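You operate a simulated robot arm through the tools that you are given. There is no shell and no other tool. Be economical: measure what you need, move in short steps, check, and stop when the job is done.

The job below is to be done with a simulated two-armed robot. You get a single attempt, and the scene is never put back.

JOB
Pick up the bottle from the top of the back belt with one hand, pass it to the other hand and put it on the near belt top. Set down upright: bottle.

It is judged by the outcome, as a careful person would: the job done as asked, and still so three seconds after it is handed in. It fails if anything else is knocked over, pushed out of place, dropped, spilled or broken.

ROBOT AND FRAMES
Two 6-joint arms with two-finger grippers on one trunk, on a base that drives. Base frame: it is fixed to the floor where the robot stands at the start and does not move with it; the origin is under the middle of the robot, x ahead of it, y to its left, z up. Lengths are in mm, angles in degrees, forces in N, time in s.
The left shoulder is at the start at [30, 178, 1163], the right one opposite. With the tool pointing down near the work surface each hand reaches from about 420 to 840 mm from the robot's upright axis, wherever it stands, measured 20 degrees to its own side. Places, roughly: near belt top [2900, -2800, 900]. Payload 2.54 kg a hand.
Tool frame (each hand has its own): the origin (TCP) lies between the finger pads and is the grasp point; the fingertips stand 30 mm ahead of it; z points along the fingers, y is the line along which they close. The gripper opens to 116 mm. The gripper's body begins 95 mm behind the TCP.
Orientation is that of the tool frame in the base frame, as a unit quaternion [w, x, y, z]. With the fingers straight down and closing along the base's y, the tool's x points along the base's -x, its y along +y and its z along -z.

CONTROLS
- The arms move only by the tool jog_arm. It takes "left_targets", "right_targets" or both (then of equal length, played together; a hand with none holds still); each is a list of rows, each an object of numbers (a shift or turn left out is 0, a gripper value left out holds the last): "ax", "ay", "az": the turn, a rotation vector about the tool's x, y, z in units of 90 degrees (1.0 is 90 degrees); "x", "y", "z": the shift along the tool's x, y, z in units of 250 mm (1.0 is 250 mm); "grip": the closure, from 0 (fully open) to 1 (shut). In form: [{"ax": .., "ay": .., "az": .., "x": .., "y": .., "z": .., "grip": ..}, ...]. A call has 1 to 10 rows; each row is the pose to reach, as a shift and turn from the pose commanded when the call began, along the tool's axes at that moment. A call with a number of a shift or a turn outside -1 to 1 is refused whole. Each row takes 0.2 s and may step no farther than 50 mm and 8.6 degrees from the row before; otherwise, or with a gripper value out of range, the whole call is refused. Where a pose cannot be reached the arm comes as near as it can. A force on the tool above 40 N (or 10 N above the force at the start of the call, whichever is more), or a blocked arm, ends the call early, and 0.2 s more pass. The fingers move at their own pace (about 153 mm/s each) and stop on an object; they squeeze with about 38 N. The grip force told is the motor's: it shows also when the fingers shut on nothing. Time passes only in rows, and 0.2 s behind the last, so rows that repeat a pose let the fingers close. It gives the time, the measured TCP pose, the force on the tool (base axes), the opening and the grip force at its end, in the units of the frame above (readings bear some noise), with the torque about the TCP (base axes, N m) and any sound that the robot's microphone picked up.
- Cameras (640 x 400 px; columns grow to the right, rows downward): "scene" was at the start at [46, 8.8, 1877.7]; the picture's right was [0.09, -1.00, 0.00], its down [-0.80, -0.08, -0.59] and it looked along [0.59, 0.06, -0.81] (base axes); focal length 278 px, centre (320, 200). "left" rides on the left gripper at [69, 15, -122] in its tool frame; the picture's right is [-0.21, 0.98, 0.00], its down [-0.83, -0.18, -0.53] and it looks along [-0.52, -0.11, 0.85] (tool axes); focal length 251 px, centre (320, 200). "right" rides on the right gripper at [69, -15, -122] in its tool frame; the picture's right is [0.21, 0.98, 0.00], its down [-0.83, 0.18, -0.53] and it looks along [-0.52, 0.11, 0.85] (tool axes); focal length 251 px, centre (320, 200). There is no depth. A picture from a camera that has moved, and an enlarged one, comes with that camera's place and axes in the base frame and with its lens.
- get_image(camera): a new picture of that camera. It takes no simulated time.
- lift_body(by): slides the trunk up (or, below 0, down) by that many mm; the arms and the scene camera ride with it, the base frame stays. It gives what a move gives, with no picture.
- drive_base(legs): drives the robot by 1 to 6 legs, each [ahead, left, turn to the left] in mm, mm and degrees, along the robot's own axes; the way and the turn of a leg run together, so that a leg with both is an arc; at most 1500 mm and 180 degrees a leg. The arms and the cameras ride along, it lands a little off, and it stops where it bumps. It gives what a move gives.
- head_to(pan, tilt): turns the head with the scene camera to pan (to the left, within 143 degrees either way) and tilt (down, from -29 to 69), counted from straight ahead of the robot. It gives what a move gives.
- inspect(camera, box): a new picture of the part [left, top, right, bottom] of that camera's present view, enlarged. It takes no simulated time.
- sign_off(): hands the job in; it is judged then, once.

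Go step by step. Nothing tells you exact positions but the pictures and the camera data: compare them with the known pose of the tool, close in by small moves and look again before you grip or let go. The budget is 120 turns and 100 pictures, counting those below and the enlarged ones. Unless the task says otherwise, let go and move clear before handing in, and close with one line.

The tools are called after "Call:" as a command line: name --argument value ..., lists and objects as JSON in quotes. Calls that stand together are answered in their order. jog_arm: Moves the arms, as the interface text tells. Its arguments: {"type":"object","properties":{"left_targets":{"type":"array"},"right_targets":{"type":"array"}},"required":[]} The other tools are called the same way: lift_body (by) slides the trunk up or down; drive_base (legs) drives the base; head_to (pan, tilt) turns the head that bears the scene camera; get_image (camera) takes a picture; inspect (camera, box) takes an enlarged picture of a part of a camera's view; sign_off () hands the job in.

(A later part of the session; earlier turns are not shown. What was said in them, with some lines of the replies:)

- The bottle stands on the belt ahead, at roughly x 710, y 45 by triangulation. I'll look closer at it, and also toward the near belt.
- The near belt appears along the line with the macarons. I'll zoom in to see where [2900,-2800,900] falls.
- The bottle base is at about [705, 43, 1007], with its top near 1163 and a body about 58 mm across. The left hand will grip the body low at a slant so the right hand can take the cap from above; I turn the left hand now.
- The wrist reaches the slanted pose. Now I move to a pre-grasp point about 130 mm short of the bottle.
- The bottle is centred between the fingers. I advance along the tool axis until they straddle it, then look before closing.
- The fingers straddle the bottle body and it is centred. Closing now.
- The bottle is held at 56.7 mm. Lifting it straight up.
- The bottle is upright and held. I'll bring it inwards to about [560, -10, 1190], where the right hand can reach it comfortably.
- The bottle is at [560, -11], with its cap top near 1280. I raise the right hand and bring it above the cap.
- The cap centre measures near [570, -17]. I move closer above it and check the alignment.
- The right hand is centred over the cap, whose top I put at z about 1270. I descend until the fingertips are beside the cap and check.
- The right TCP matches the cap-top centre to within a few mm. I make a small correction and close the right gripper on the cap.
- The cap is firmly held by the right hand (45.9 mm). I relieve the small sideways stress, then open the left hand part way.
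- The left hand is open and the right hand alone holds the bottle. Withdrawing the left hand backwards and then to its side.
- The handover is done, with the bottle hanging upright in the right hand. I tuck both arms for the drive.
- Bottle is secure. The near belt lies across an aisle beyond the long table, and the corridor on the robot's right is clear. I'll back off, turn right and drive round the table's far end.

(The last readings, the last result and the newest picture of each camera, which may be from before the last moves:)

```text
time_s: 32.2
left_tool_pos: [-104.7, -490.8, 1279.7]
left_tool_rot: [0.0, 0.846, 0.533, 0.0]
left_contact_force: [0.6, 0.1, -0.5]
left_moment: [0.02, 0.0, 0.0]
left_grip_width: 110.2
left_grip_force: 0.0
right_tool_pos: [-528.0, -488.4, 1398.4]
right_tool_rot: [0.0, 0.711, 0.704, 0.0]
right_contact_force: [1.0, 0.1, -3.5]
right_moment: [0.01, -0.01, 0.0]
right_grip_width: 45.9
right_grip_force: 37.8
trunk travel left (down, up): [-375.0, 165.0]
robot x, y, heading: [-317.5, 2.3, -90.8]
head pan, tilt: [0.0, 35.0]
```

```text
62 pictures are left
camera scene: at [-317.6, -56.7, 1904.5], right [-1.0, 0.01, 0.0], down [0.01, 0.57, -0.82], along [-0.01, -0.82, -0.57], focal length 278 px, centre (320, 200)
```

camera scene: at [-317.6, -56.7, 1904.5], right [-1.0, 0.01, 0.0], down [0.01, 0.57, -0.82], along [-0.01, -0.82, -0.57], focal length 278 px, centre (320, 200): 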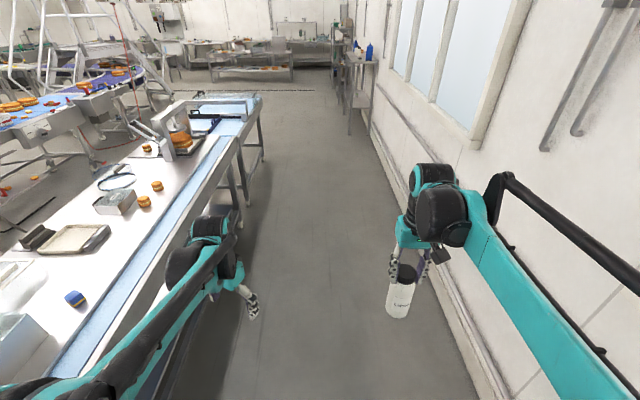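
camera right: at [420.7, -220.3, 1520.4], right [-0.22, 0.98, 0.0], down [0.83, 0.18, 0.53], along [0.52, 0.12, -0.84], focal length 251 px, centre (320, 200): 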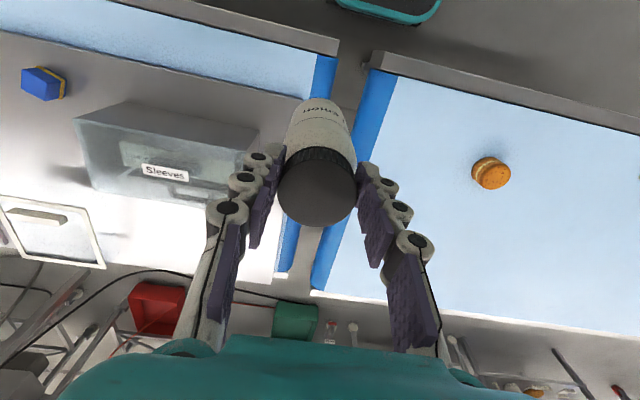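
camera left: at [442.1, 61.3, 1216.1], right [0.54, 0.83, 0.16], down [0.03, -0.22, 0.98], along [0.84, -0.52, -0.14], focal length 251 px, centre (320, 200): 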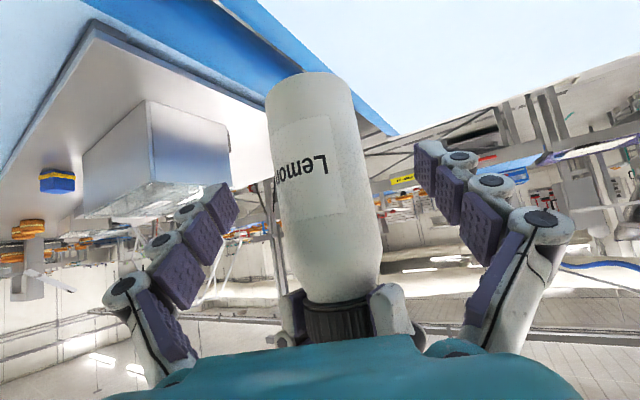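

The corridor is clear. Driving forward along it.

Call:
drive_base --legs '[[1500, 30, 0], [1500, 30, 0], [1000, 30, 0]]'

Call:
get_image --camera "scene"

Call:
head_to --pan 65 --tilt 28

Call:
get_image --camera "scene"

```text
refused: leg 1 is longer than a leg can be; nothing moved
```

```text
61 pictures are left
camera scene: at [-317.6, -56.7, 1904.5], right [-1.0, 0.01, 0.0], down [0.01, 0.57, -0.82], along [-0.01, -0.82, -0.57], focal length 278 px, centre (320, 200)
```

scene: 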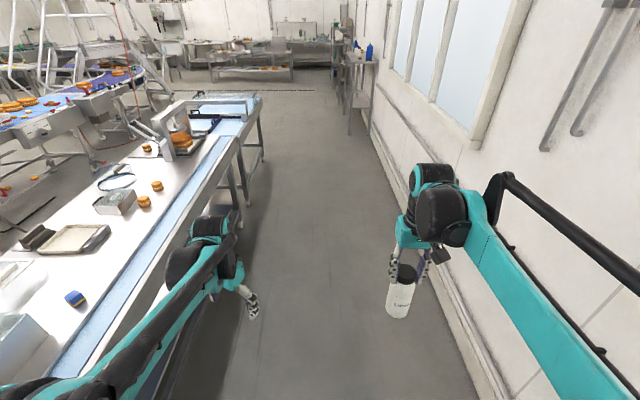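

```text
time_s: 33.6
left_tool_pos: [-103.7, -489.9, 1279.3]
left_tool_rot: [0.0, 0.847, 0.532, 0.0]
left_contact_force: [0.7, 0.1, -0.9]
left_moment: [0.0, 0.05, 0.0]
left_grip_width: 110.4
left_grip_force: 0.1
right_tool_pos: [-527.1, -488.7, 1398.6]
right_tool_rot: [0.0, 0.711, 0.703, 0.0]
right_contact_force: [0.4, -0.4, -3.4]
right_moment: [0.03, -0.03, 0.01]
right_grip_width: 46.1
right_grip_force: 38.1
trunk travel left (down, up): [-375.0, 165.0]
robot x, y, heading: [-319.2, 2.6, -90.8]
head pan, tilt: [65.0, 28.0]
```

```text
60 pictures are left
camera scene: at [-234.4, -8.1, 1915.5], right [-0.43, -0.9, 0.0], down [-0.42, 0.2, -0.88], along [0.8, -0.38, -0.47], focal length 278 px, centre (320, 200)
```

scene: 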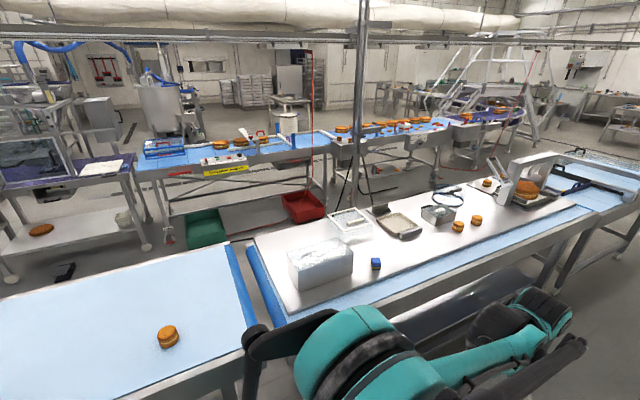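

The leg was just over the length limit. I shorten the legs and drive.

Call:
drive_base --legs '[[1400, 25, 0], [1400, 25, 0], [1200, 25, 0]]'

Call:
get_image --camera "scene"

Call:
head_to --pan 20 --tilt 32

Call:
get_image --camera "scene"

```text
time_s: 52.9
left_tool_pos: [-115.8, -4497.0, 1280.5]
left_tool_rot: [0.0, 0.846, 0.534, 0.0]
left_contact_force: [-0.1, 0.2, -0.8]
left_moment: [0.0, 0.01, 0.03]
left_grip_width: 110.4
left_grip_force: 0.0
right_tool_pos: [-540.1, -4497.5, 1397.4]
right_tool_rot: [0.0, 0.711, 0.703, 0.0]
right_contact_force: [0.3, 0.2, -3.2]
right_moment: [0.02, -0.01, 0.02]
right_grip_width: 45.8
right_grip_force: 38.5
trunk travel left (down, up): [-375.0, 165.0]
robot x, y, heading: [-333.7, -4005.8, -90.7]
head pan, tilt: [65.0, 28.0]
```

```text
59 pictures are left
camera scene: at [-247.8, -4015.9, 1915.5], right [-0.43, -0.9, 0.0], down [-0.42, 0.2, -0.88], along [0.8, -0.38, -0.47], focal length 278 px, centre (320, 200)
```

scene: 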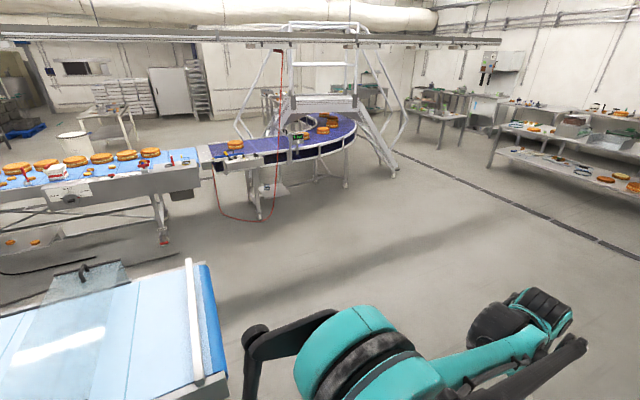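

```text
time_s: 54.0
left_tool_pos: [-115.8, -4498.8, 1279.2]
left_tool_rot: [0.0, 0.845, 0.534, 0.0]
left_contact_force: [0.3, 0.3, 0.1]
left_moment: [0.01, 0.04, -0.02]
left_grip_width: 110.2
left_grip_force: 0.0
right_tool_pos: [-540.4, -4496.4, 1398.4]
right_tool_rot: [0.0, 0.71, 0.704, 0.0]
right_contact_force: [-0.7, 0.2, -3.2]
right_moment: [0.02, 0.01, -0.01]
right_grip_width: 46.2
right_grip_force: 37.4
trunk travel left (down, up): [-375.0, 165.0]
robot x, y, heading: [-332.3, -4007.9, -90.4]
head pan, tilt: [20.0, 32.0]
```

```text
58 pictures are left
camera scene: at [-300.0, -4061.2, 1909.1], right [-0.94, -0.34, 0.0], down [-0.18, 0.5, -0.85], along [0.28, -0.8, -0.53], focal length 278 px, centre (320, 200)
```

scene: 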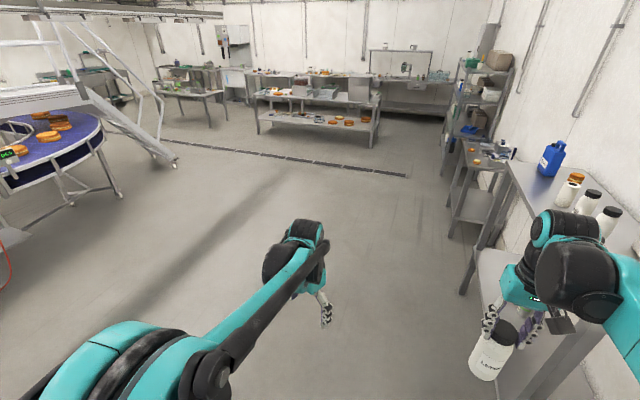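

The table's end is at y about -3960 and open floor lies ahead-left. I move diagonally away from the wall shelf, then strafe past the table end.

Call:
drive_base --legs '[[450, 400, 0], [250, 700, 0]]'

Call:
head_to --pan 90 --tilt 30

Call:
get_image --camera "scene"

```text
time_s: 61.0
left_tool_pos: [962.6, -5215.3, 1278.5]
left_tool_rot: [0.0, 0.85, 0.527, -0.001]
left_contact_force: [-0.4, -0.4, -0.7]
left_moment: [-0.01, 0.01, 0.03]
left_grip_width: 110.4
left_grip_force: 0.1
right_tool_pos: [537.8, -5208.0, 1398.1]
right_tool_rot: [0.0, 0.715, 0.699, 0.001]
right_contact_force: [-0.6, -0.1, -3.3]
right_moment: [0.05, -0.03, -0.01]
right_grip_width: 46.3
right_grip_force: 38.0
trunk travel left (down, up): [-375.0, 165.0]
robot x, y, heading: [750.5, -4719.1, -91.3]
head pan, tilt: [20.0, 32.0]
```

```text
time_s: 62.4
left_tool_pos: [962.2, -5214.9, 1279.6]
left_tool_rot: [0.0, 0.85, 0.526, 0.0]
left_contact_force: [0.3, 0.3, 0.1]
left_moment: [0.04, -0.01, 0.01]
left_grip_width: 110.0
left_grip_force: 0.1
right_tool_pos: [538.3, -5207.0, 1398.6]
right_tool_rot: [0.0, 0.715, 0.699, 0.0]
right_contact_force: [-0.5, -0.3, -3.3]
right_moment: [0.04, 0.0, -0.06]
right_grip_width: 46.1
right_grip_force: 37.8
trunk travel left (down, up): [-375.0, 165.0]
robot x, y, heading: [754.4, -4719.8, -91.6]
head pan, tilt: [90.0, 30.0]
```

```text
57 pictures are left
camera scene: at [847.4, -4692.0, 1912.3], right [-0.03, -1.0, 0.0], down [-0.5, 0.01, -0.87], along [0.87, -0.02, -0.5], focal length 278 px, centre (320, 200)
```

scene: 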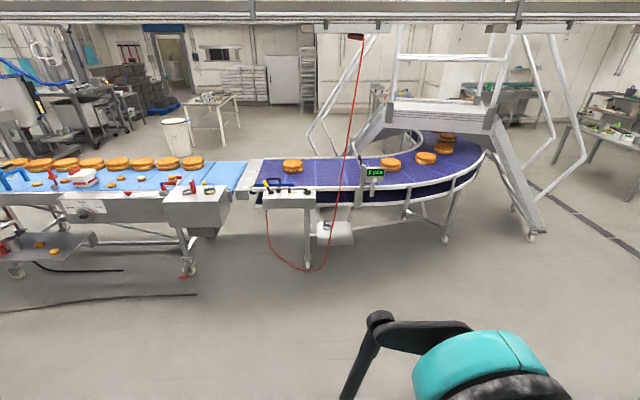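

Clear floor ahead, and the near belt is visible on the left with its front edge at about x 2770. I strafe out, turn to face it, and strafe left up the aisle.

Call:
drive_base --legs '[[0, 1000, 0], [0, 0, 91.5], [0, 1200, 0]]'

Call:
head_to --pan 15 --tilt 30

Call:
get_image --camera "scene"

```text
time_s: 77.2
left_tool_pos: [2256.4, -3341.8, 1278.3]
left_tool_rot: [0.0, 0.224, 0.975, 0.0]
left_contact_force: [0.2, 0.1, 1.0]
left_moment: [0.0, 0.01, -0.04]
left_grip_width: 110.3
left_grip_force: 0.1
right_tool_pos: [2250.9, -3765.5, 1398.1]
right_tool_rot: [0.001, 0.008, 1.0, 0.0]
right_contact_force: [0.2, -0.1, -3.1]
right_moment: [0.02, 0.02, 0.0]
right_grip_width: 46.0
right_grip_force: 37.8
trunk travel left (down, up): [-375.0, 165.0]
robot x, y, heading: [1758.9, -3555.5, -0.9]
head pan, tilt: [90.0, 30.0]
```

```text
time_s: 78.6
left_tool_pos: [2256.0, -3342.2, 1279.5]
left_tool_rot: [0.0, 0.224, 0.975, 0.0]
left_contact_force: [-0.3, 0.3, 0.0]
left_moment: [0.0, 0.01, 0.01]
left_grip_width: 110.2
left_grip_force: 0.2
right_tool_pos: [2250.7, -3766.3, 1398.0]
right_tool_rot: [0.0, 0.008, 1.0, 0.0]
right_contact_force: [0.3, -0.5, -3.0]
right_moment: [0.0, 0.03, 0.03]
right_grip_width: 46.0
right_grip_force: 37.9
trunk travel left (down, up): [-375.0, 165.0]
robot x, y, heading: [1761.8, -3556.0, -0.9]
head pan, tilt: [15.0, 30.0]
```

```text
56 pictures are left
camera scene: at [1824.2, -3531.1, 1912.3], right [0.24, -0.97, 0.0], down [-0.49, -0.12, -0.87], along [0.84, 0.21, -0.5], focal length 278 px, centre (320, 200)
```

scene: 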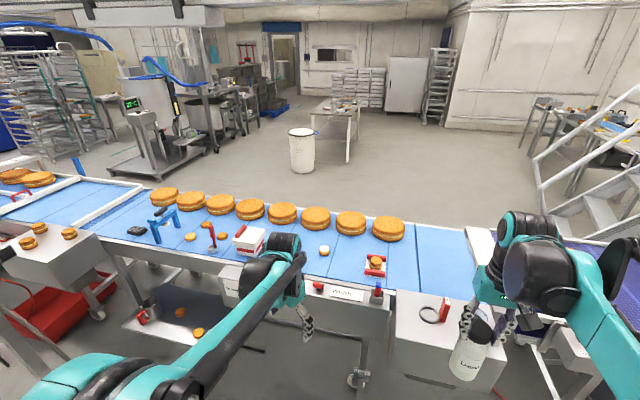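

I see the near belt well now. Enlarging it to find a free spot.

Call:
inspect --camera "scene" --box '[120, 180, 440, 340]'

```text
2.00 times, centred on (280, 260) of scene
camera zoom: at [1824.2, -3531.1, 1912.3], right [0.24, -0.97, 0.0], down [-0.49, -0.12, -0.87], along [0.84, 0.21, -0.5], focal length 556 px, centre (400, 80)
```

zoom: 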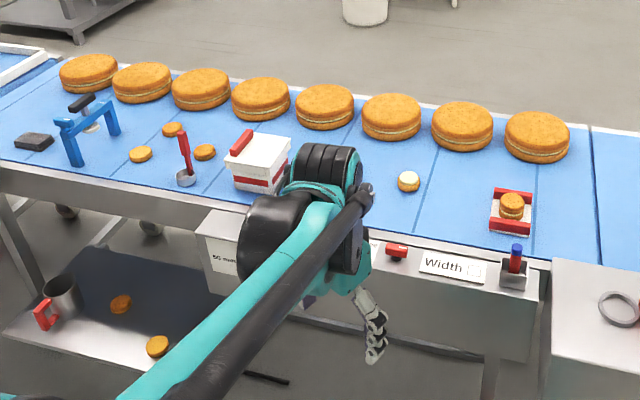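

There is a free area around [2890, -3070], between the white box and the cream macaron. I strafe left to line up and look again.

Call:
drive_base --legs '[[0, 480, 0.9]]'

Call:
head_to --pan 0 --tilt 40

Call:
get_image --camera "scene"

Call:
get_image --camera "left"

```text
time_s: 81.5
left_tool_pos: [2253.0, -2851.0, 1279.3]
left_tool_rot: [0.0, 0.214, 0.977, 0.0]
left_contact_force: [0.2, 0.2, -0.4]
left_moment: [0.02, 0.01, -0.01]
left_grip_width: 110.1
left_grip_force: 0.1
right_tool_pos: [2257.9, -3275.3, 1398.5]
right_tool_rot: [0.0, -0.002, 1.0, -0.001]
right_contact_force: [0.1, 0.2, -2.9]
right_moment: [0.01, 0.02, 0.01]
right_grip_width: 46.0
right_grip_force: 38.6
trunk travel left (down, up): [-375.0, 165.0]
robot x, y, heading: [1766.0, -3074.6, 0.3]
head pan, tilt: [15.0, 30.0]
```

```text
time_s: 82.2
left_tool_pos: [2253.9, -2850.4, 1279.1]
left_tool_rot: [0.0, 0.214, 0.977, -0.001]
left_contact_force: [0.5, 0.2, 0.5]
left_moment: [0.04, -0.01, 0.01]
left_grip_width: 110.0
left_grip_force: 0.2
right_tool_pos: [2256.6, -3274.9, 1398.4]
right_tool_rot: [0.0, -0.003, 1.0, 0.0]
right_contact_force: [-0.4, 0.0, -3.4]
right_moment: [0.0, 0.06, 0.02]
right_grip_width: 46.0
right_grip_force: 38.3
trunk travel left (down, up): [-375.0, 165.0]
robot x, y, heading: [1767.1, -3075.3, 0.4]
head pan, tilt: [0.0, 40.0]
```

```text
54 pictures are left
camera scene: at [1824.3, -3071.7, 1897.0], right [0.0, -1.0, 0.0], down [-0.64, 0.0, -0.77], along [0.77, 0.0, -0.64], focal length 278 px, centre (320, 200)
```

scene: 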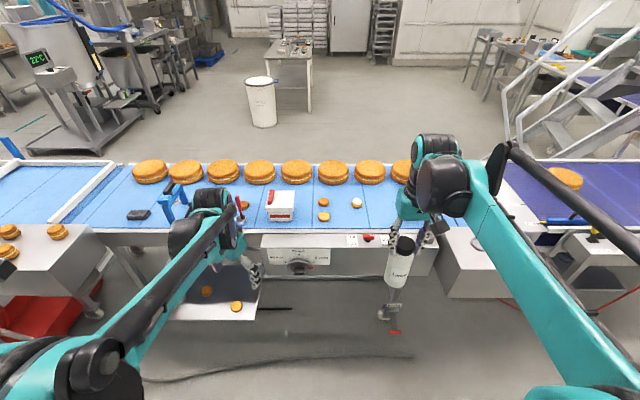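

```text
53 pictures are left
camera left: at [2197.5, -2808.9, 1402.3], right [0.6, 0.8, 0.0], down [0.67, -0.51, 0.53], along [0.43, -0.32, -0.85], focal length 251 px, centre (320, 200)
```

left: 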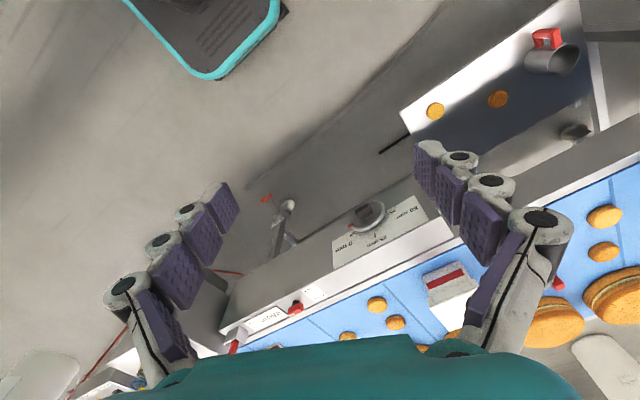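

There is a clear patch of belt at about [2885, -3210], away from the small macarons. The shelf below ends left of my path, so I drive forward 430 mm.

Call:
drive_base --legs '[[430, 0, 0]]'

Call:
head_to --pan -10 --tilt 50

Call:
get_image --camera "scene"

Call:
get_image --camera "right"

```text
time_s: 84.9
left_tool_pos: [2685.9, -2849.2, 1280.9]
left_tool_rot: [0.0, 0.215, 0.977, 0.0]
left_contact_force: [-0.1, -0.6, -0.8]
left_moment: [0.02, -0.02, 0.01]
left_grip_width: 110.3
left_grip_force: 0.2
right_tool_pos: [2691.5, -3272.5, 1398.8]
right_tool_rot: [0.0, -0.003, 1.0, -0.001]
right_contact_force: [0.3, 0.0, -3.1]
right_moment: [0.01, 0.05, 0.01]
right_grip_width: 46.1
right_grip_force: 37.7
trunk travel left (down, up): [-375.0, 165.0]
robot x, y, heading: [2197.2, -3073.4, 0.3]
head pan, tilt: [0.0, 40.0]
```

```text
time_s: 85.6
left_tool_pos: [2687.0, -2848.9, 1280.1]
left_tool_rot: [0.0, 0.215, 0.977, 0.0]
left_contact_force: [0.8, -0.8, -0.5]
left_moment: [0.0, -0.02, -0.01]
left_grip_width: 110.4
left_grip_force: 0.1
right_tool_pos: [2690.9, -3272.4, 1397.7]
right_tool_rot: [0.0, -0.003, 1.0, 0.001]
right_contact_force: [0.0, 0.0, -3.4]
right_moment: [-0.02, 0.01, 0.0]
right_grip_width: 46.2
right_grip_force: 38.0
trunk travel left (down, up): [-375.0, 165.0]
robot x, y, heading: [2196.0, -3072.1, 0.3]
head pan, tilt: [-10.0, 50.0]
```

```text
52 pictures are left
camera scene: at [2248.7, -3083.2, 1882.8], right [-0.17, -0.99, 0.0], down [-0.76, 0.13, -0.64], along [0.63, -0.11, -0.77], focal length 278 px, centre (320, 200)
```

scene: 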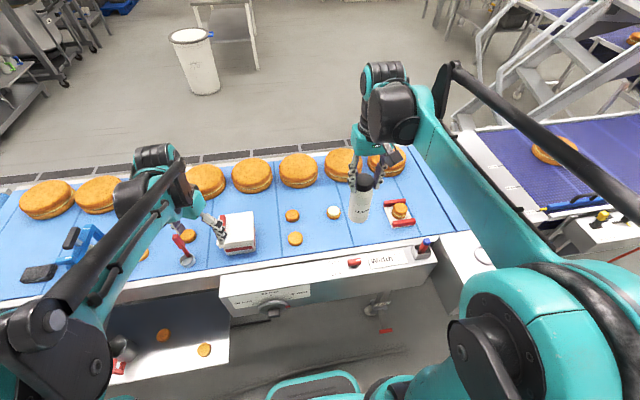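

```text
51 pictures are left
camera right: at [2622.8, -3288.7, 1520.0], right [-0.22, 0.98, 0.0], down [0.83, 0.19, 0.53], along [0.52, 0.12, -0.85], focal length 251 px, centre (320, 200)
```

right: 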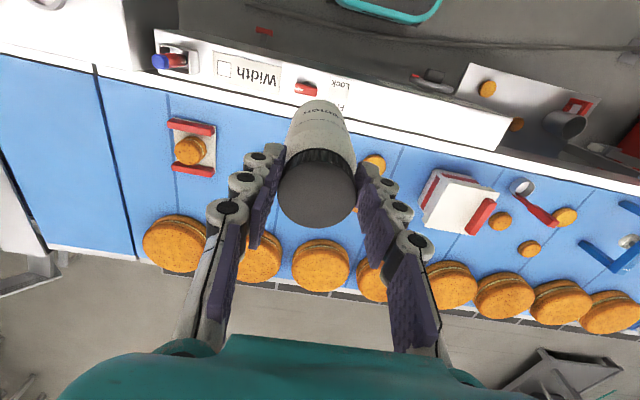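

The spot [2870, -3215] is free, with about 100 mm clearance to its neighbours. I move the bottle above it and lower part way.

Call:
jog_arm --right_targets '[{"x": -0.15, "y": 0.046}, {"x": -0.3, "y": 0.092}, {"x": -0.45, "y": 0.138}, {"x": -0.6, "y": 0.184}, {"x": -0.72, "y": 0.228}, {"x": -0.72, "y": 0.228, "z": 0.18}, {"x": -0.72, "y": 0.228, "z": 0.36}, {"x": -0.72, "y": 0.228, "z": 0.54}, {"x": -0.72, "y": 0.228, "z": 0.72}, {"x": -0.72, "y": 0.228, "z": 0.88}]'

Call:
get_image --camera "scene"

Call:
get_image --camera "right"

```text
time_s: 87.8
left_tool_pos: [2687.6, -2849.2, 1277.9]
left_tool_rot: [0.0, 0.215, 0.977, 0.0]
left_contact_force: [0.0, -0.9, 0.4]
left_moment: [0.01, 0.05, -0.02]
left_grip_width: 110.1
left_grip_force: 0.1
right_tool_pos: [2874.0, -3211.8, 1175.6]
right_tool_rot: [-0.001, -0.003, 1.0, -0.001]
right_contact_force: [1.2, -0.2, -3.3]
right_moment: [0.03, 0.08, 0.01]
right_grip_width: 46.0
right_grip_force: 38.6
trunk travel left (down, up): [-375.0, 165.0]
robot x, y, heading: [2200.1, -3073.9, 0.2]
head pan, tilt: [-10.0, 50.0]
```

```text
50 pictures are left
camera scene: at [2250.1, -3083.2, 1882.7], right [-0.17, -0.99, 0.0], down [-0.76, 0.13, -0.64], along [0.63, -0.11, -0.77], focal length 278 px, centre (320, 200)
```

scene: 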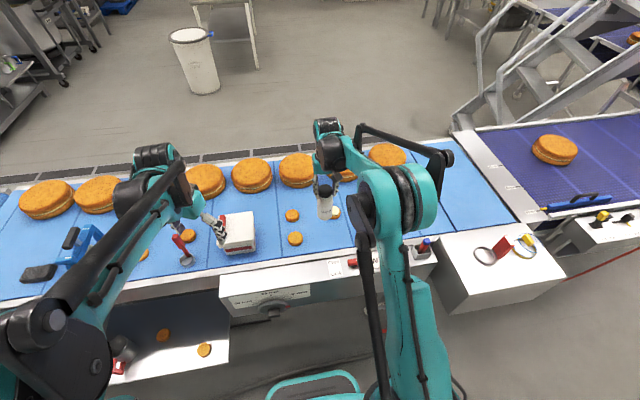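

```text
49 pictures are left
camera right: at [2805.0, -3228.3, 1297.3], right [-0.22, 0.98, 0.0], down [0.83, 0.19, 0.53], along [0.52, 0.12, -0.85], focal length 251 px, centre (320, 200)
```

right: 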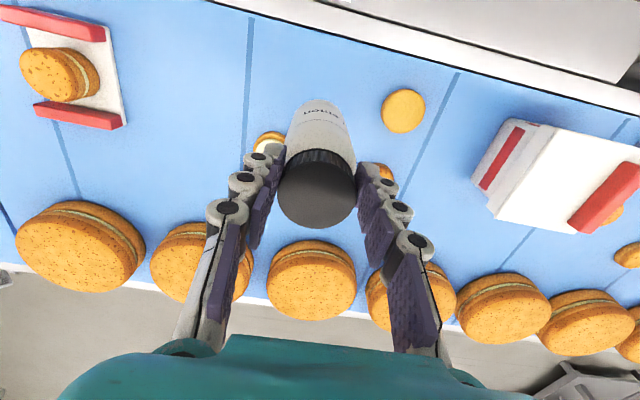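

Well placed over the free patch, with the bottle bottom near z 1028. Lowering further to about 50 mm above the belt.

Call:
jog_arm --right_targets '[{"z": 0.16}, {"z": 0.32}]'

Call:
inspect --camera "scene" --box '[270, 150, 400, 250]'

Call:
get_image --camera "right"

```text
time_s: 88.4
left_tool_pos: [2687.3, -2848.9, 1280.4]
left_tool_rot: [-0.001, 0.214, 0.977, 0.0]
left_contact_force: [0.5, 0.4, 0.6]
left_moment: [0.03, 0.0, 0.0]
left_grip_width: 110.4
left_grip_force: 0.0
right_tool_pos: [2872.2, -3212.0, 1099.0]
right_tool_rot: [0.0, -0.003, 1.0, 0.0]
right_contact_force: [0.4, 0.8, -3.3]
right_moment: [-0.04, 0.03, -0.01]
right_grip_width: 46.3
right_grip_force: 37.9
trunk travel left (down, up): [-375.0, 165.0]
robot x, y, heading: [2198.1, -3072.3, 0.3]
head pan, tilt: [-10.0, 50.0]
```

```text
4.00 times, centred on (335, 200) of scene
camera zoom: at [2249.5, -3083.3, 1882.7], right [-0.17, -0.99, 0.0], down [-0.76, 0.13, -0.64], along [0.63, -0.11, -0.77], focal length 1112 px, centre (260, 200)
```

zoom: 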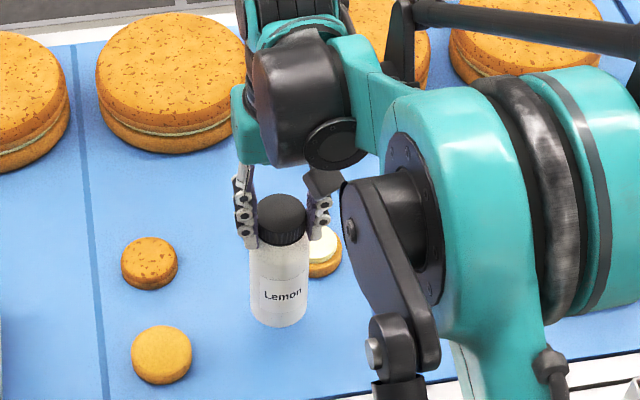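

```text
47 pictures are left
camera right: at [2804.1, -3228.9, 1220.6], right [-0.22, 0.98, 0.0], down [0.83, 0.19, 0.53], along [0.52, 0.12, -0.85], focal length 251 px, centre (320, 200)
```

right: 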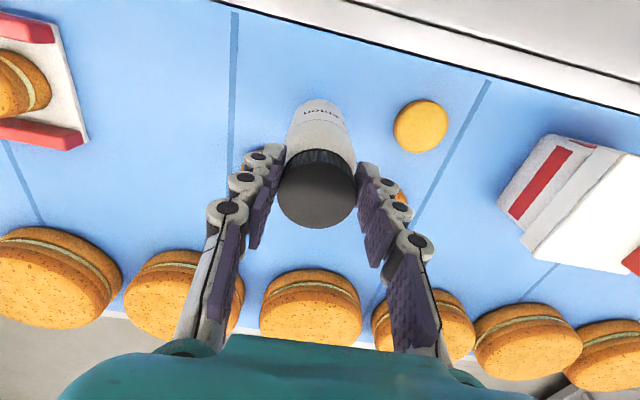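

Clearance all round is good. I lower in small steps, watching for contact.

Call:
jog_arm --right_targets '[{"z": 0.04}, {"z": 0.08}, {"z": 0.12}, {"z": 0.14}]'

Call:
inspect --camera "scene" --box '[300, 180, 380, 240]'

```text
time_s: 89.4
left_tool_pos: [2685.9, -2850.0, 1279.9]
left_tool_rot: [0.0, 0.215, 0.977, 0.0]
left_contact_force: [0.1, -0.8, -0.2]
left_moment: [0.01, 0.0, 0.01]
left_grip_width: 110.3
left_grip_force: 0.0
right_tool_pos: [2870.6, -3214.8, 1063.2]
right_tool_rot: [-0.001, -0.002, 1.0, 0.001]
right_contact_force: [-0.2, 0.6, -2.8]
right_moment: [-0.02, 0.04, -0.01]
right_grip_width: 46.0
right_grip_force: 38.0
trunk travel left (down, up): [-375.0, 165.0]
robot x, y, heading: [2195.8, -3071.9, 0.5]
head pan, tilt: [-10.0, 50.0]
```

```text
6.67 times, centred on (340, 210) of scene
camera zoom: at [2248.8, -3083.3, 1882.7], right [-0.17, -0.99, 0.0], down [-0.76, 0.13, -0.64], along [0.63, -0.11, -0.77], focal length 1853 px, centre (187, 133)
```

zoom: 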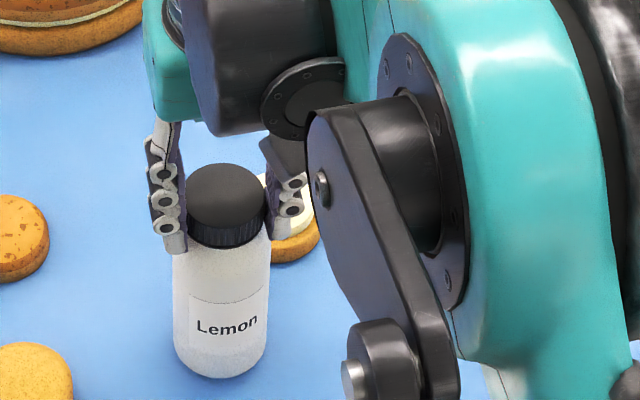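

Not in contact yet. Continuing in 2 mm steps.

Call:
jog_arm --right_targets '[{"z": 0.008}, {"z": 0.016}, {"z": 0.024}, {"z": 0.032}, {"z": 0.04}]'

```text
time_s: 90.6
left_tool_pos: [2684.7, -2848.7, 1280.2]
left_tool_rot: [0.001, 0.214, 0.977, -0.001]
left_contact_force: [0.4, 0.0, -0.3]
left_moment: [0.01, -0.03, -0.01]
left_grip_width: 110.0
left_grip_force: 0.0
right_tool_pos: [2869.8, -3215.2, 1055.8]
right_tool_rot: [0.001, -0.003, 1.0, 0.001]
right_contact_force: [4.8, 0.4, 20.1]
right_moment: [0.12, -0.82, 0.03]
right_grip_width: 45.8
right_grip_force: 37.8
trunk travel left (down, up): [-375.0, 165.0]
robot x, y, heading: [2197.3, -3074.5, 0.2]
head pan, tilt: [-10.0, 50.0]
```

The bottle touches the belt (20 N up). I ease the push slightly, then look before release.

Call:
jog_arm --right_targets '[{"z": -0.006}, {"z": -0.006}]'

Call:
get_image --camera "right"

Call:
inspect --camera "scene" --box '[300, 180, 380, 240]'

```text
time_s: 91.2
left_tool_pos: [2685.6, -2848.7, 1278.7]
left_tool_rot: [0.0, 0.214, 0.977, 0.0]
left_contact_force: [0.6, -0.9, 0.0]
left_moment: [-0.01, 0.03, -0.01]
left_grip_width: 110.2
left_grip_force: 0.0
right_tool_pos: [2869.9, -3215.2, 1055.7]
right_tool_rot: [0.0, -0.003, 1.0, 0.0]
right_contact_force: [3.9, 0.7, 8.0]
right_moment: [0.1, -0.77, -0.01]
right_grip_width: 45.9
right_grip_force: 38.1
trunk travel left (down, up): [-375.0, 165.0]
robot x, y, heading: [2200.8, -3069.4, 0.4]
head pan, tilt: [-10.0, 50.0]
```

```text
45 pictures are left
camera right: at [2801.5, -3231.1, 1177.1], right [-0.22, 0.98, 0.0], down [0.82, 0.19, 0.53], along [0.52, 0.12, -0.85], focal length 251 px, centre (320, 200)
```

right: 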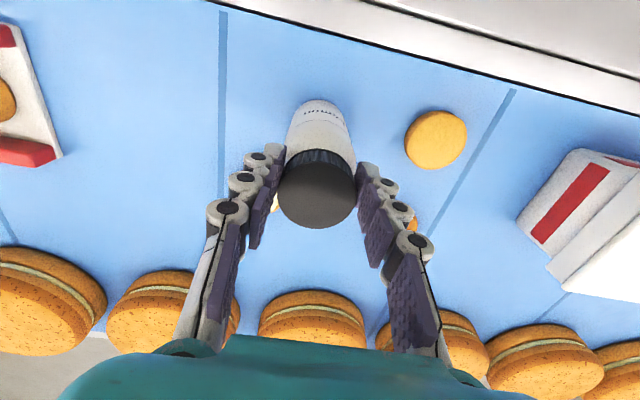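

```text
6.67 times, centred on (340, 210) of scene
camera zoom: at [2247.5, -3082.8, 1882.7], right [-0.17, -0.99, 0.0], down [-0.76, 0.13, -0.64], along [0.63, -0.11, -0.77], focal length 1853 px, centre (187, 133)
```

zoom: 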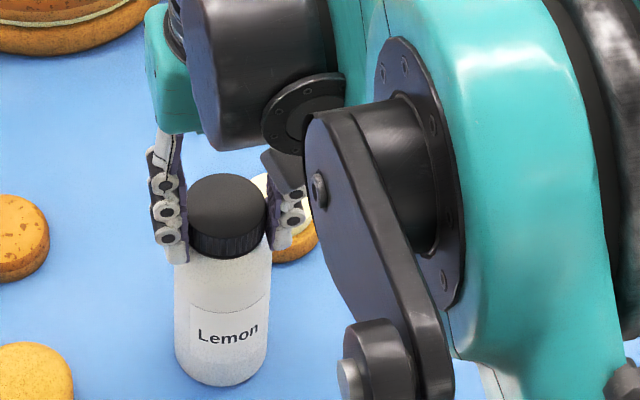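

The bottle stands on the belt with a light load. I relieve the sideways force and open gradually.

Call:
jog_arm --right_targets '[{"x": -0.006}, {"x": -0.006, "grip": 0.6}, {"x": -0.006, "grip": 0.57}, {"x": -0.006, "grip": 0.52}, {"x": -0.006, "grip": 0.45}, {"x": -0.006, "grip": 0.3}, {"x": -0.006, "grip": 0.15}, {"x": -0.006, "grip": 0.1}]'

Call:
get_image --camera "right"

Call:
inspect --camera "scene" --box '[300, 180, 380, 240]'

```text
time_s: 93.0
left_tool_pos: [2685.9, -2848.4, 1279.5]
left_tool_rot: [0.001, 0.213, 0.977, 0.0]
left_contact_force: [0.3, 0.0, 0.3]
left_moment: [0.01, -0.01, 0.01]
left_grip_width: 109.9
left_grip_force: 0.0
right_tool_pos: [2871.7, -3215.2, 1055.3]
right_tool_rot: [0.0, -0.003, 1.0, 0.0]
right_contact_force: [-0.3, -0.5, 0.1]
right_moment: [-0.01, 0.0, -0.01]
right_grip_width: 104.3
right_grip_force: 0.1
trunk travel left (down, up): [-375.0, 165.0]
robot x, y, heading: [2194.4, -3071.1, 0.4]
head pan, tilt: [-10.0, 50.0]
```

```text
43 pictures are left
camera right: at [2803.4, -3231.2, 1176.8], right [-0.22, 0.98, 0.0], down [0.83, 0.19, 0.53], along [0.52, 0.12, -0.85], focal length 251 px, centre (320, 200)
```

right: 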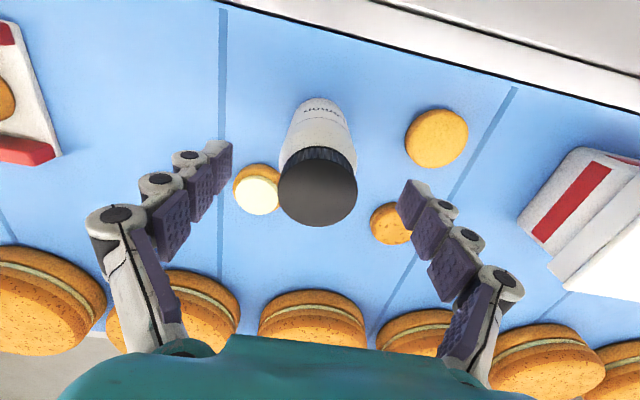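

```text
6.67 times, centred on (340, 210) of scene
camera zoom: at [2247.9, -3083.1, 1882.8], right [-0.17, -0.99, 0.0], down [-0.76, 0.13, -0.64], along [0.63, -0.11, -0.77], focal length 1853 px, centre (187, 133)
```

zoom: 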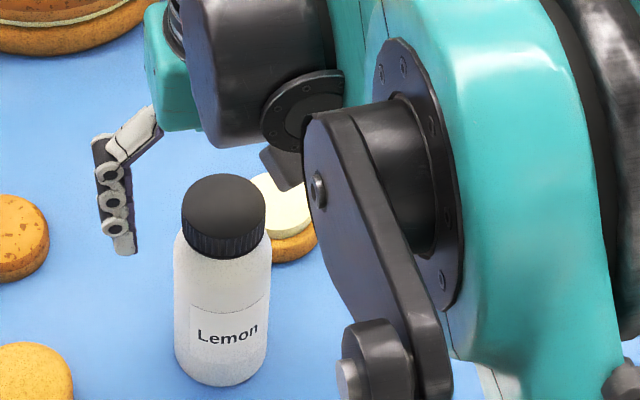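

Released, and the bottle stands upright and free. I raise the right hand straight up and clear.

Call:
jog_arm --right_targets '[{"z": -0.1}, {"z": -0.25}, {"z": -0.42}, {"z": -0.6}, {"z": -0.78}, {"z": -0.95}]'

Call:
jog_arm --right_targets '[{"x": 0.18}, {"x": 0.36}, {"x": 0.54}, {"x": 0.7}]'

Call:
get_image --camera "scene"

Call:
get_image --camera "right"

```text
time_s: 94.4
left_tool_pos: [2685.7, -2848.6, 1280.4]
left_tool_rot: [0.0, 0.216, 0.976, 0.0]
left_contact_force: [0.0, 0.6, -0.1]
left_moment: [0.02, -0.02, -0.01]
left_grip_width: 110.3
left_grip_force: 0.0
right_tool_pos: [2872.0, -3214.8, 1293.5]
right_tool_rot: [0.0, -0.002, 1.0, 0.0]
right_contact_force: [-1.0, -0.6, 0.1]
right_moment: [-0.03, 0.01, 0.0]
right_grip_width: 104.3
right_grip_force: 0.1
trunk travel left (down, up): [-375.0, 165.0]
robot x, y, heading: [2199.3, -3073.9, 0.5]
head pan, tilt: [-10.0, 50.0]
```

```text
time_s: 95.4
left_tool_pos: [2683.0, -2848.6, 1280.4]
left_tool_rot: [0.001, 0.214, 0.977, 0.0]
left_contact_force: [-0.5, 0.1, -0.1]
left_moment: [0.0, -0.06, 0.01]
left_grip_width: 110.2
left_grip_force: 0.1
right_tool_pos: [2693.5, -3215.2, 1292.2]
right_tool_rot: [0.002, -0.003, 1.0, 0.0]
right_contact_force: [-0.6, 0.9, 0.1]
right_moment: [0.01, -0.06, -0.01]
right_grip_width: 104.3
right_grip_force: 0.0
trunk travel left (down, up): [-375.0, 165.0]
robot x, y, heading: [2199.0, -3071.0, 0.4]
head pan, tilt: [-10.0, 50.0]
```

```text
41 pictures are left
camera scene: at [2244.1, -3083.0, 1882.9], right [-0.17, -0.99, 0.0], down [-0.75, 0.13, -0.64], along [0.64, -0.11, -0.76], focal length 278 px, centre (320, 200)
```

scene: 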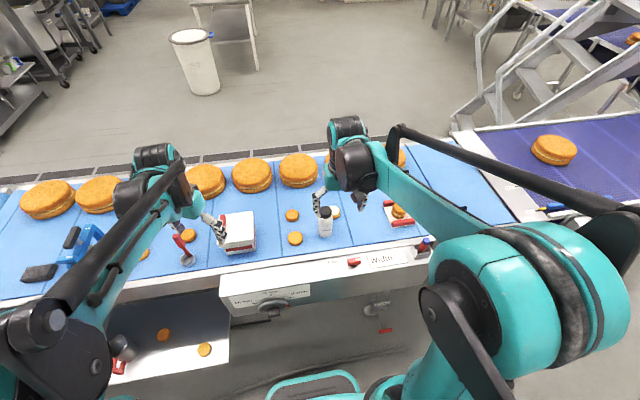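

```text
40 pictures are left
camera right: at [2626.5, -3232.0, 1414.2], right [-0.22, 0.98, 0.0], down [0.82, 0.19, 0.54], along [0.52, 0.12, -0.84], focal length 251 px, centre (320, 200)
```

right: 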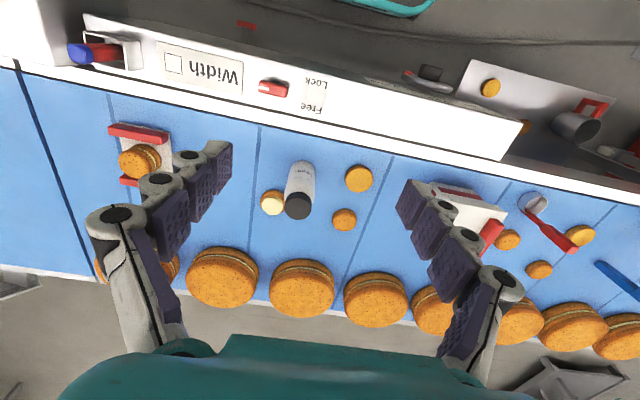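

The bottle stands upright on the near belt, both hands are clear, and nothing else has moved. Handing in.

Call:
sign_off

```text
The job is handed in.
```

The left hand picked the bottle up from the back belt and passed it to the right hand, which set it upright on the near belt at about [2870, -3215]; I saw nothing else disturbed.
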